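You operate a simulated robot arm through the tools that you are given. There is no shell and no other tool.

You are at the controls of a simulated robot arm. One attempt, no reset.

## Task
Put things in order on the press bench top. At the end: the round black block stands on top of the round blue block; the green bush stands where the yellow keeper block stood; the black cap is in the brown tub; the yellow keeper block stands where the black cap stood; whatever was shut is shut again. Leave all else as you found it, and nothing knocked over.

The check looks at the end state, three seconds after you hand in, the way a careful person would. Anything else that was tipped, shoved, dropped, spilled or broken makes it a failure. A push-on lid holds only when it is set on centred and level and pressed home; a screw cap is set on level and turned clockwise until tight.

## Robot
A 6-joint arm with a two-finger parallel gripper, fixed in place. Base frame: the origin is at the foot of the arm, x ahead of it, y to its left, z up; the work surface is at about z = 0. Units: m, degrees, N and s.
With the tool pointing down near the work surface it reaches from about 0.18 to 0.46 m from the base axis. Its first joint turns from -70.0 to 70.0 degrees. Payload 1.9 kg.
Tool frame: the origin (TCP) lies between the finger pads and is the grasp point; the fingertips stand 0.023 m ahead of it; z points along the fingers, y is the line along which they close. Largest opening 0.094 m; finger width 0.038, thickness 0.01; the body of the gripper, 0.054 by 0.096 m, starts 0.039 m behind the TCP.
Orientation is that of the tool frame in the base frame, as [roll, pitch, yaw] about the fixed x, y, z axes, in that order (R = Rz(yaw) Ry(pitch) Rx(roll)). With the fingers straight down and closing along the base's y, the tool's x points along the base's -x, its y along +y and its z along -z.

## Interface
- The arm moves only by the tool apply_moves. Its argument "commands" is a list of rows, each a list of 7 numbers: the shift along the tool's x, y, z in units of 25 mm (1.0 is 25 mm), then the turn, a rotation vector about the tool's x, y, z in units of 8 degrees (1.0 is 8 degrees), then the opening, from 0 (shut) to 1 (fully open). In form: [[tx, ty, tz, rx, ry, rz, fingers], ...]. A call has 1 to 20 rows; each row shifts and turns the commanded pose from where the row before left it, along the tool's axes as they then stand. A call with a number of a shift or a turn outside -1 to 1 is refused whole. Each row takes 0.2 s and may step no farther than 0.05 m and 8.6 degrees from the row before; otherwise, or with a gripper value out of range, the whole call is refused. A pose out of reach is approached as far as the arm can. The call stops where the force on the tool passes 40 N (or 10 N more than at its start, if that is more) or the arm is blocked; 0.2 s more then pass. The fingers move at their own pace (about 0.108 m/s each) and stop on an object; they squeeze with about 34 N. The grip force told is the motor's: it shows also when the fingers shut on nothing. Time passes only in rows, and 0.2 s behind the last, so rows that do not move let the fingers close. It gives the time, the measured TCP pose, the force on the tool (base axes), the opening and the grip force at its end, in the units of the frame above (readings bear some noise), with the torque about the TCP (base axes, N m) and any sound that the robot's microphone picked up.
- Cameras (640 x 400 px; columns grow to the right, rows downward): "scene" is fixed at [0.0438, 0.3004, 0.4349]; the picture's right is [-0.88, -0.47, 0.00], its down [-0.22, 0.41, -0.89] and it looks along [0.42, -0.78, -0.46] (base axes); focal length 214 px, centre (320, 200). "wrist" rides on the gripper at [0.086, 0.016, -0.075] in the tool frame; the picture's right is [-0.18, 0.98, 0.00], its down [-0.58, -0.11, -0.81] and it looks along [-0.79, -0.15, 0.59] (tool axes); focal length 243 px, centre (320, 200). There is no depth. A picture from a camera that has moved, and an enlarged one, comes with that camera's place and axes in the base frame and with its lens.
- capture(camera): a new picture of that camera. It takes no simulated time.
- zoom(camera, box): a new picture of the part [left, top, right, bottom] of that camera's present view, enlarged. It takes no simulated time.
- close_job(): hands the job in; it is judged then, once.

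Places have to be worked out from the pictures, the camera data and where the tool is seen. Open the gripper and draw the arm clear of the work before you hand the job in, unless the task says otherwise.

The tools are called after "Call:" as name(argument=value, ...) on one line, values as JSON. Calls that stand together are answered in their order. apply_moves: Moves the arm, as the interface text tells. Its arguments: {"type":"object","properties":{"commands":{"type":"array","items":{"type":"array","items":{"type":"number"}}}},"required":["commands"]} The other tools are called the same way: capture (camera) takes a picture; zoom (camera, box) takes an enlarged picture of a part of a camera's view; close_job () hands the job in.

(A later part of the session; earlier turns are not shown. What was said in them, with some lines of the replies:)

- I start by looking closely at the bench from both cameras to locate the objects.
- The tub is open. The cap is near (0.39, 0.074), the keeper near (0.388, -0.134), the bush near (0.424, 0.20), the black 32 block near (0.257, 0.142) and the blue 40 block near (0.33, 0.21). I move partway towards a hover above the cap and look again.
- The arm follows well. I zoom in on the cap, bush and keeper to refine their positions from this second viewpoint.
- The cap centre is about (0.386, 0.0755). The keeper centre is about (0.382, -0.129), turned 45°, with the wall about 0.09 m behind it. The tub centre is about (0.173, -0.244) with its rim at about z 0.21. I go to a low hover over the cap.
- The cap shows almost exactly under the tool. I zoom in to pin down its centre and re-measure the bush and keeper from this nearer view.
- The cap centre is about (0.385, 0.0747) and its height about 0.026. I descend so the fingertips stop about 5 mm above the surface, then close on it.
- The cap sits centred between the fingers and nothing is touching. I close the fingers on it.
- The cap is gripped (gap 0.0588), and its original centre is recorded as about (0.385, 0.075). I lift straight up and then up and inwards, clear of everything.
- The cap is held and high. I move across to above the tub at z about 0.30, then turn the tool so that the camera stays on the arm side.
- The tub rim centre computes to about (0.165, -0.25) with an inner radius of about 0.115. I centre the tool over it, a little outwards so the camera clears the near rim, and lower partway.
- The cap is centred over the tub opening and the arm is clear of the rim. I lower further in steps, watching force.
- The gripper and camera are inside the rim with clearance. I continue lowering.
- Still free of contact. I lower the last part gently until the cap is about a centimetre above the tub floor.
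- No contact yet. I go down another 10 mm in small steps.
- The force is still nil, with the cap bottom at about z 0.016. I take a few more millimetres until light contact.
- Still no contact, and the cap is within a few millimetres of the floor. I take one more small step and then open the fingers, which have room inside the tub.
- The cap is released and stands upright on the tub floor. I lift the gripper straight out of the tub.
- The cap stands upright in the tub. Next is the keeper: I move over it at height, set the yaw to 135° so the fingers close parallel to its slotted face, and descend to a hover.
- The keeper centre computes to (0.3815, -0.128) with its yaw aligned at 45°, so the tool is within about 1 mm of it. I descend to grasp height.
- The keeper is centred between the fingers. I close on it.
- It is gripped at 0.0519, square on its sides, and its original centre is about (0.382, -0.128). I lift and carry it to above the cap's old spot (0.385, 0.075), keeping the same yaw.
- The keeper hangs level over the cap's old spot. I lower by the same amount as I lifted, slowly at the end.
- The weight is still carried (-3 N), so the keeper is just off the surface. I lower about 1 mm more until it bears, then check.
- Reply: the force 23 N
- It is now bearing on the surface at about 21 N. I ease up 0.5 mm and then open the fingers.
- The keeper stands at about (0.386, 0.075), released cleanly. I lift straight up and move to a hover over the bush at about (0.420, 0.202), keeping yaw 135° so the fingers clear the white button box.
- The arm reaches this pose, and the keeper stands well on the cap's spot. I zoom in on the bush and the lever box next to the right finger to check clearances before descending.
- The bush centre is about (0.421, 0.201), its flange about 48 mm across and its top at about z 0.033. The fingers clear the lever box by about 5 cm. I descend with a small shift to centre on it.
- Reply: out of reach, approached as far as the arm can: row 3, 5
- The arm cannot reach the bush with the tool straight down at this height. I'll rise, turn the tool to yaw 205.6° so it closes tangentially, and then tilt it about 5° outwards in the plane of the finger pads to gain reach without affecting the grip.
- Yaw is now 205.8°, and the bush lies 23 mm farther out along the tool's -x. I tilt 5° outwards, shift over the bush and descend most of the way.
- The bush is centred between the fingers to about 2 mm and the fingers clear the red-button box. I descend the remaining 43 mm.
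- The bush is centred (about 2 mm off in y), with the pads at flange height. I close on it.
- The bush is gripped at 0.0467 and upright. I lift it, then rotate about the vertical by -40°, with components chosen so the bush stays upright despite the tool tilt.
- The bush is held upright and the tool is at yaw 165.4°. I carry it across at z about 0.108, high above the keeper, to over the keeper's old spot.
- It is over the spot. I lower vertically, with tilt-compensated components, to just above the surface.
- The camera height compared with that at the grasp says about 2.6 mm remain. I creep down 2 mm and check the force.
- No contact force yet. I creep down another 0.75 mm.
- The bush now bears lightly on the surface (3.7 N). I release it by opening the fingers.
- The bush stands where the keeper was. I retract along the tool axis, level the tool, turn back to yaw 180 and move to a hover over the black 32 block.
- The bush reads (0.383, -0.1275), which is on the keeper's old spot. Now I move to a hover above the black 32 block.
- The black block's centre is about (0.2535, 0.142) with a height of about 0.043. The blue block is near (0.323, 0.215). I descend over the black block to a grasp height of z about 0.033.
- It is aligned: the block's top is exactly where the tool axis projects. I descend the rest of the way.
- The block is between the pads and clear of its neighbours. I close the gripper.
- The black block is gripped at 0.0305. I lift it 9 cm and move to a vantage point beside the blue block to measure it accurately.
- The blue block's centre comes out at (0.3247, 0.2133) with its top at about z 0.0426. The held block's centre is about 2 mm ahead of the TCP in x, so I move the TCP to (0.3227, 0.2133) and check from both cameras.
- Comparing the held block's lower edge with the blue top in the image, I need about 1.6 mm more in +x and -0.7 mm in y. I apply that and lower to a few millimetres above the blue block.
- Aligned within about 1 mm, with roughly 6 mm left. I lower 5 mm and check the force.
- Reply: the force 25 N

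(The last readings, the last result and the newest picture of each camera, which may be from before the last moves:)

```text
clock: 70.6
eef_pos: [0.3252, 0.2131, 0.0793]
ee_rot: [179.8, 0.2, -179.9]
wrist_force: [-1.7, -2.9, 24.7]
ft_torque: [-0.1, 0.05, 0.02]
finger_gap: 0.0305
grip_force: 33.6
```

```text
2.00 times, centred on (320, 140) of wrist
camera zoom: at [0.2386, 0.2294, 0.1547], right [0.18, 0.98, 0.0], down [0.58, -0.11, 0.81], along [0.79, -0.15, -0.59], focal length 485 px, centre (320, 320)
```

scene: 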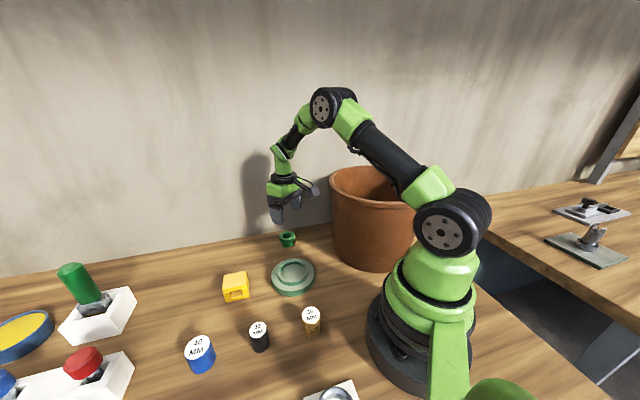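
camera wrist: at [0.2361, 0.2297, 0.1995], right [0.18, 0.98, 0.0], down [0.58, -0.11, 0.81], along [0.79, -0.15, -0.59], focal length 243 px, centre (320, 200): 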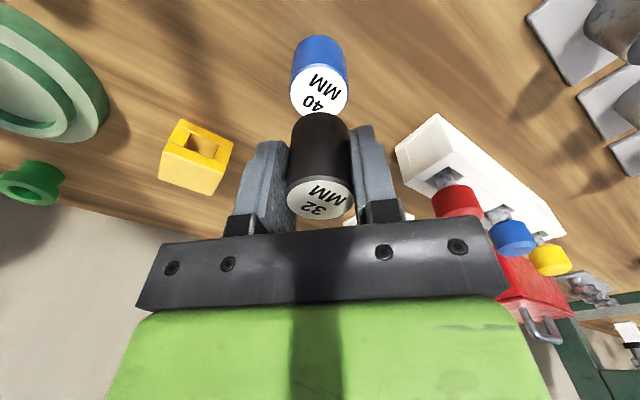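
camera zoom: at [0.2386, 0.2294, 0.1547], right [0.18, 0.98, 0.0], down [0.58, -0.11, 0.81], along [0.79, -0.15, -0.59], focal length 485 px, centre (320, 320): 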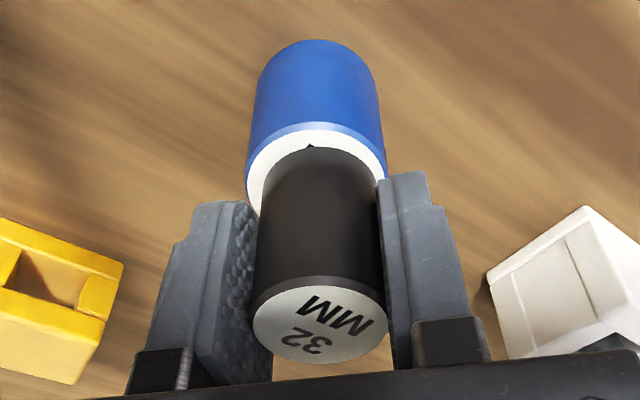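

Contact is at 24.7 N, with the blue top at about z 0.045. The black block looks about 2 mm too far in +x on the blue top, so I lift 3 mm, shift back 1.8 mm and look.

Call:
apply_moves(commands=[[0, 0, -0.12, 0, 0, 0, 0], [0, 0, 0, 0, 0, 0, 0], [0.07, -0.02, 0, 0, 0, 0, 0], [0, 0, 0, 0, 0, 0, 0]])

Call:
zoom(camera="wrist", box=[240, 40, 400, 240])

Call:
zoom(camera="scene", box=[160, 300, 250, 390])

```text
clock: 71.6
eef_pos: [0.3245, 0.2133, 0.0815]
ee_rot: [-180.0, 0.1, -179.9]
wrist_force: [0.4, 0.4, 0.2]
ft_torque: [-0.03, 0.01, -0.03]
finger_gap: 0.0304
grip_force: 34.3
```

```text
2.00 times, centred on (320, 140) of wrist
camera zoom: at [0.2364, 0.2287, 0.157], right [0.18, 0.98, 0.0], down [0.58, -0.11, 0.81], along [0.79, -0.15, -0.59], focal length 485 px, centre (320, 320)
```

zoom: 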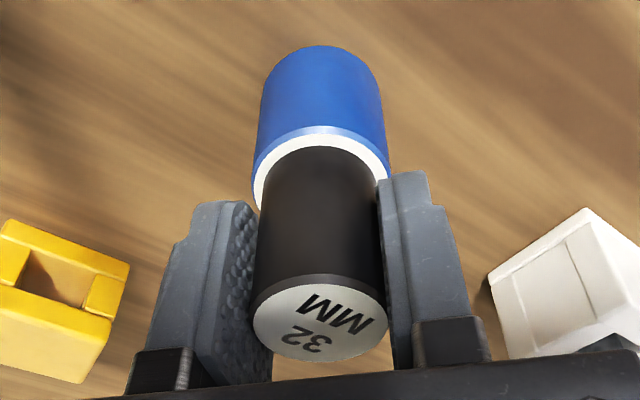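

```text
4.44 times, centred on (205, 345) of scene
camera zoom: at [0.0438, 0.3004, 0.4349], right [-0.88, -0.47, 0.0], down [-0.22, 0.41, -0.89], along [0.42, -0.78, -0.46], focal length 953 px, centre (831, -444)
```

zoom: 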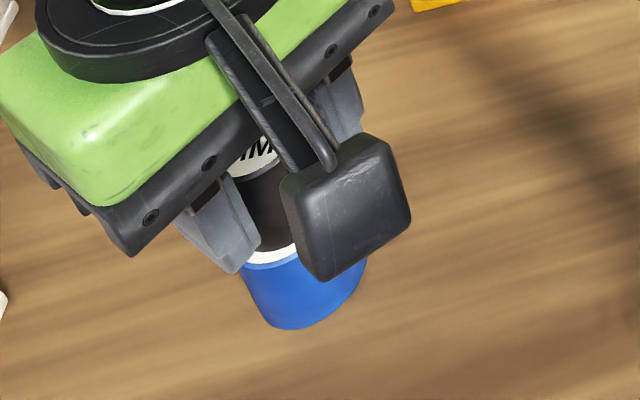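

The margins now look even, about 4 mm on the near side. I creep down until light contact.

Call:
apply_moves(commands=[[0, 0.02, 0.04, 0, 0, 0, 0], [0, 0, 0.02, 0, 0, 0, 0], [0, 0, 0, 0, 0, 0, 0]])

```text
clock: 72.4
eef_pos: [0.3235, 0.2129, 0.0799]
ee_rot: [179.9, 0.1, -179.9]
wrist_force: [0.3, 0.6, 0.6]
ft_torque: [0.0, -0.01, -0.01]
finger_gap: 0.0306
grip_force: 33.4
```

Call:
apply_moves(commands=[[0, 0, 0.02, 0, 0, 0, 0], [0, 0, 0, 0, 0, 0, 0]])

Call:
zoom(camera="wrist", box=[240, 40, 400, 240])

```text
clock: 73.0
eef_pos: [0.3237, 0.2138, 0.0794]
ee_rot: [179.9, 0.0, -179.9]
wrist_force: [-1.1, -0.2, 4.3]
ft_torque: [-0.04, 0.02, 0.02]
finger_gap: 0.0306
grip_force: 33.6
```

```text
2.00 times, centred on (320, 140) of wrist
camera zoom: at [0.2365, 0.2293, 0.1554], right [0.18, 0.98, 0.0], down [0.58, -0.11, 0.81], along [0.79, -0.15, -0.59], focal length 485 px, centre (320, 320)
```

zoom: 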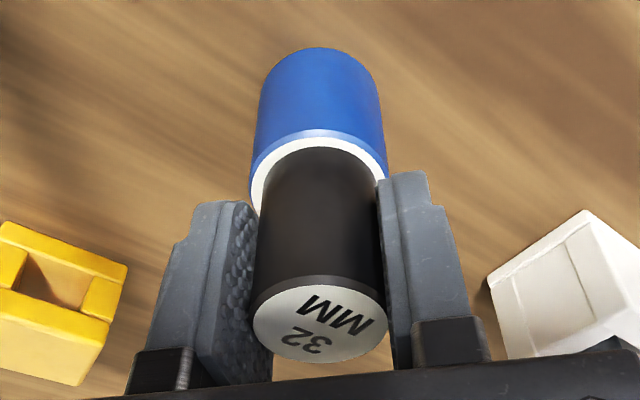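

Light contact at 4.3 N, and the black block is centred on the blue. I open the fingers to release it.

Call:
apply_moves(commands=[[0, 0, 0, 0, 0, 0, 0.4], [0, 0, 0, 0, 0, 0, 0.5], [0, 0, 0, 0, 0, 0, 0.65], [0, 0, 0, 0, 0, 0, 0.65]])

Call:
capture(camera="wrist")

```text
clock: 74.0
eef_pos: [0.3248, 0.2126, 0.0797]
ee_rot: [179.9, 0.0, -179.9]
wrist_force: [0.2, 0.5, -0.5]
ft_torque: [0.02, 0.0, 0.0]
finger_gap: 0.0609
grip_force: 0.0
```

```text
taken
camera wrist: at [0.2365, 0.2292, 0.1554], right [0.18, 0.98, 0.0], down [0.58, -0.11, 0.81], along [0.79, -0.15, -0.59], focal length 243 px, centre (320, 200)
```

wrist: 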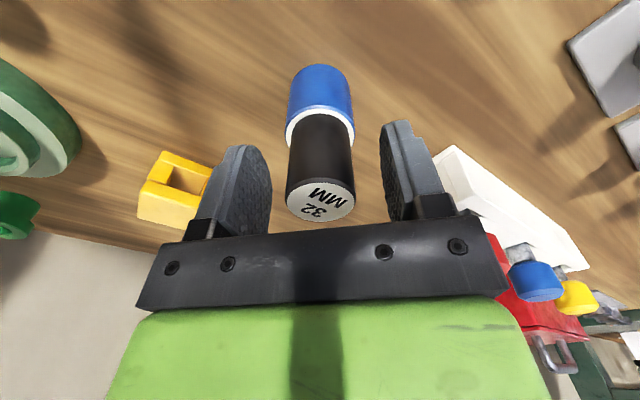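

The stack stands free. I retract straight up, then go back to near the starting pose to inspect everything.

Call:
apply_moves(commands=[[0, 0, -0.5, 0, 0, 0, 0.65], [0, 0, -0.8, 0, 0, 0, 0.65], [0, 0, -1, 0, 0, 0, 0.65], [0, 0, -1, 0, 0, 0, 0.65], [0, 0, -1, 0, 0, 0, 0.65], [0, 0, -1, 0, 0, 0, 0.8], [0.2, -0.8, -1, 0, 0, 0, 1], [0.2, -0.8, -1, 0, 0, 0, 1], [0.2, -0.8, -1, 0, 0, 0, 1], [0.2, -0.8, -1, 0, 0, 0, 1], [0.2, -0.8, -1, 0, 0, 0, 1], [0.2, -0.8, -1, 0, 0, 0, 1], [0.2, -0.8, -1, 0, 0, 0, 1], [0.2, -0.8, 0, 0, 0, 0, 1], [0.2, -0.8, 0, 0, 0, 0, 1], [0, 0, 0, 0, 0, 0, 1]])

Call:
capture(camera="wrist")

Call:
capture(camera="scene")

```text
clock: 77.4
eef_pos: [0.2771, 0.0325, 0.3869]
ee_rot: [179.9, -0.1, -179.9]
wrist_force: [-0.2, 0.0, 0.1]
ft_torque: [-0.02, 0.0, -0.01]
finger_gap: 0.094
grip_force: 0.0
```

```text
taken
camera wrist: at [0.1909, 0.0485, 0.4619], right [0.18, 0.98, 0.0], down [0.58, -0.11, 0.81], along [0.79, -0.15, -0.59], focal length 243 px, centre (320, 200)
```

wrist: 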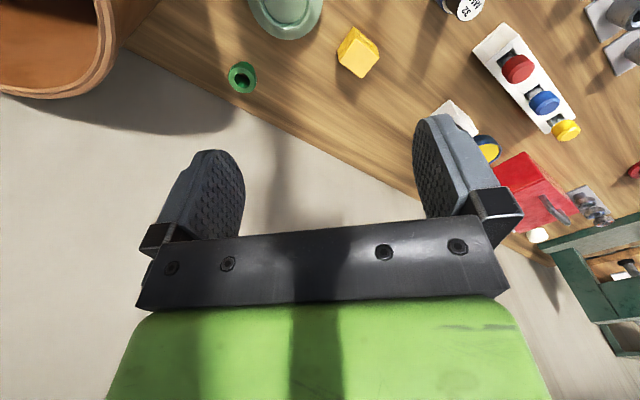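

```text
taken
```

scene: 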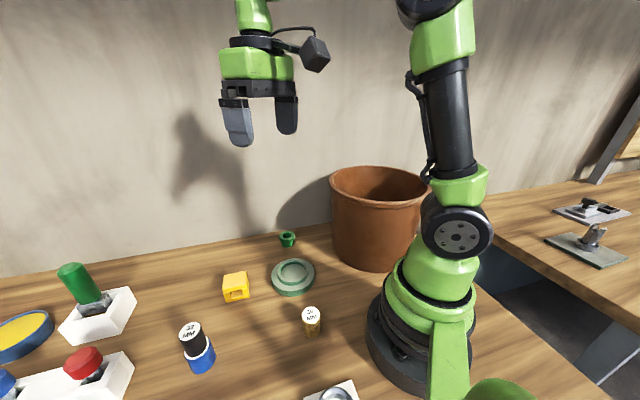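

All the placements look right. I make a last close check of the stack and the other objects against the starting zooms.

Call:
zoom(camera="scene", box=[140, 275, 340, 400])

Call:
zoom(camera="scene", box=[140, 220, 340, 345])

Call:
zoom(camera="scene", box=[0, 240, 200, 400])

```text
3.20 times, centred on (240, 338) of scene
camera zoom: at [0.0438, 0.3004, 0.4349], right [-0.88, -0.47, 0.0], down [-0.22, 0.41, -0.89], along [0.42, -0.78, -0.46], focal length 686 px, centre (576, -240)
```

zoom: 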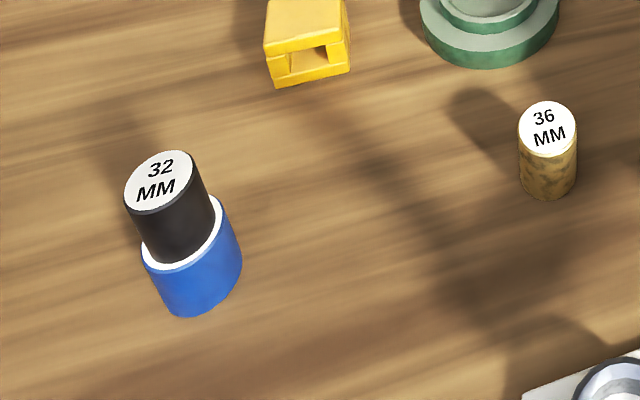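

```text
3.20 times, centred on (240, 282) of scene
camera zoom: at [0.0438, 0.3004, 0.4349], right [-0.88, -0.47, 0.0], down [-0.22, 0.41, -0.89], along [0.42, -0.78, -0.46], focal length 686 px, centre (576, -64)
```

zoom: 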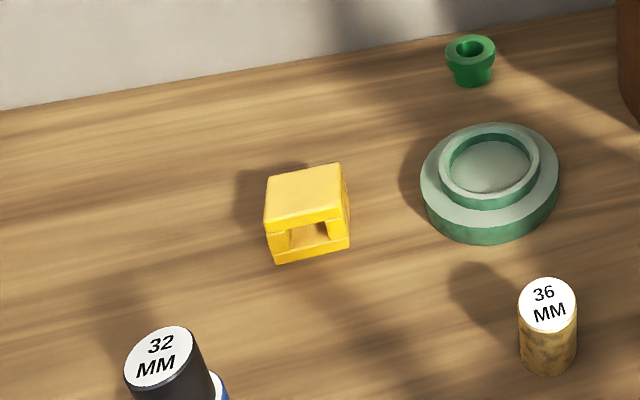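

```text
2.50 times, centred on (100, 320) of scene
camera zoom: at [0.0438, 0.3004, 0.4349], right [-0.88, -0.47, 0.0], down [-0.22, 0.41, -0.89], along [0.42, -0.78, -0.46], focal length 536 px, centre (870, -100)
```

zoom: 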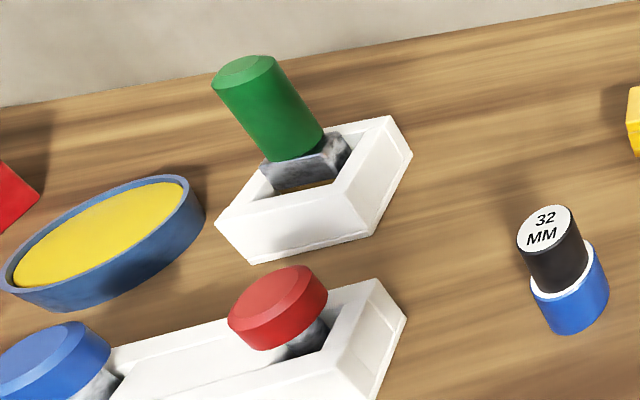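

Every object is where it should be:
- The black block stands on the blue block.
- The keeper is on the cap's old spot.
- The bush is on the keeper's old spot.
- The cap stands in the tub.

Everything else is unchanged, nothing shut was opened, and the gripper is open and clear, so I hand the job in.

Call:
close_job()

```text
The job is handed in.
```

I put everything in place and handed the job in. The final pictures showed nothing else moved or knocked over, but I haven't seen the check's result.

- **Black block:** it stands on the blue block, centred to within about 1 mm. The blue block did not noticeably move.
- **Black cap:** it stands upright on the floor of the brown tub. I confirmed this when I lifted the gripper out; the final pictures don't show inside the tub.
- **Yellow keeper block:** it stands where the cap was, within about 1 mm, facing the same way as before.
- **Green bush:** it stands where the keeper was, within about 2 mm. The arm could not reach it with the tool pointing straight down, so I tilted the tool 5° to pick it up and set it down.

The tub was already open and I opened nothing else, so there was nothing to shut again. The gripper is open and the arm is back near its starting position.
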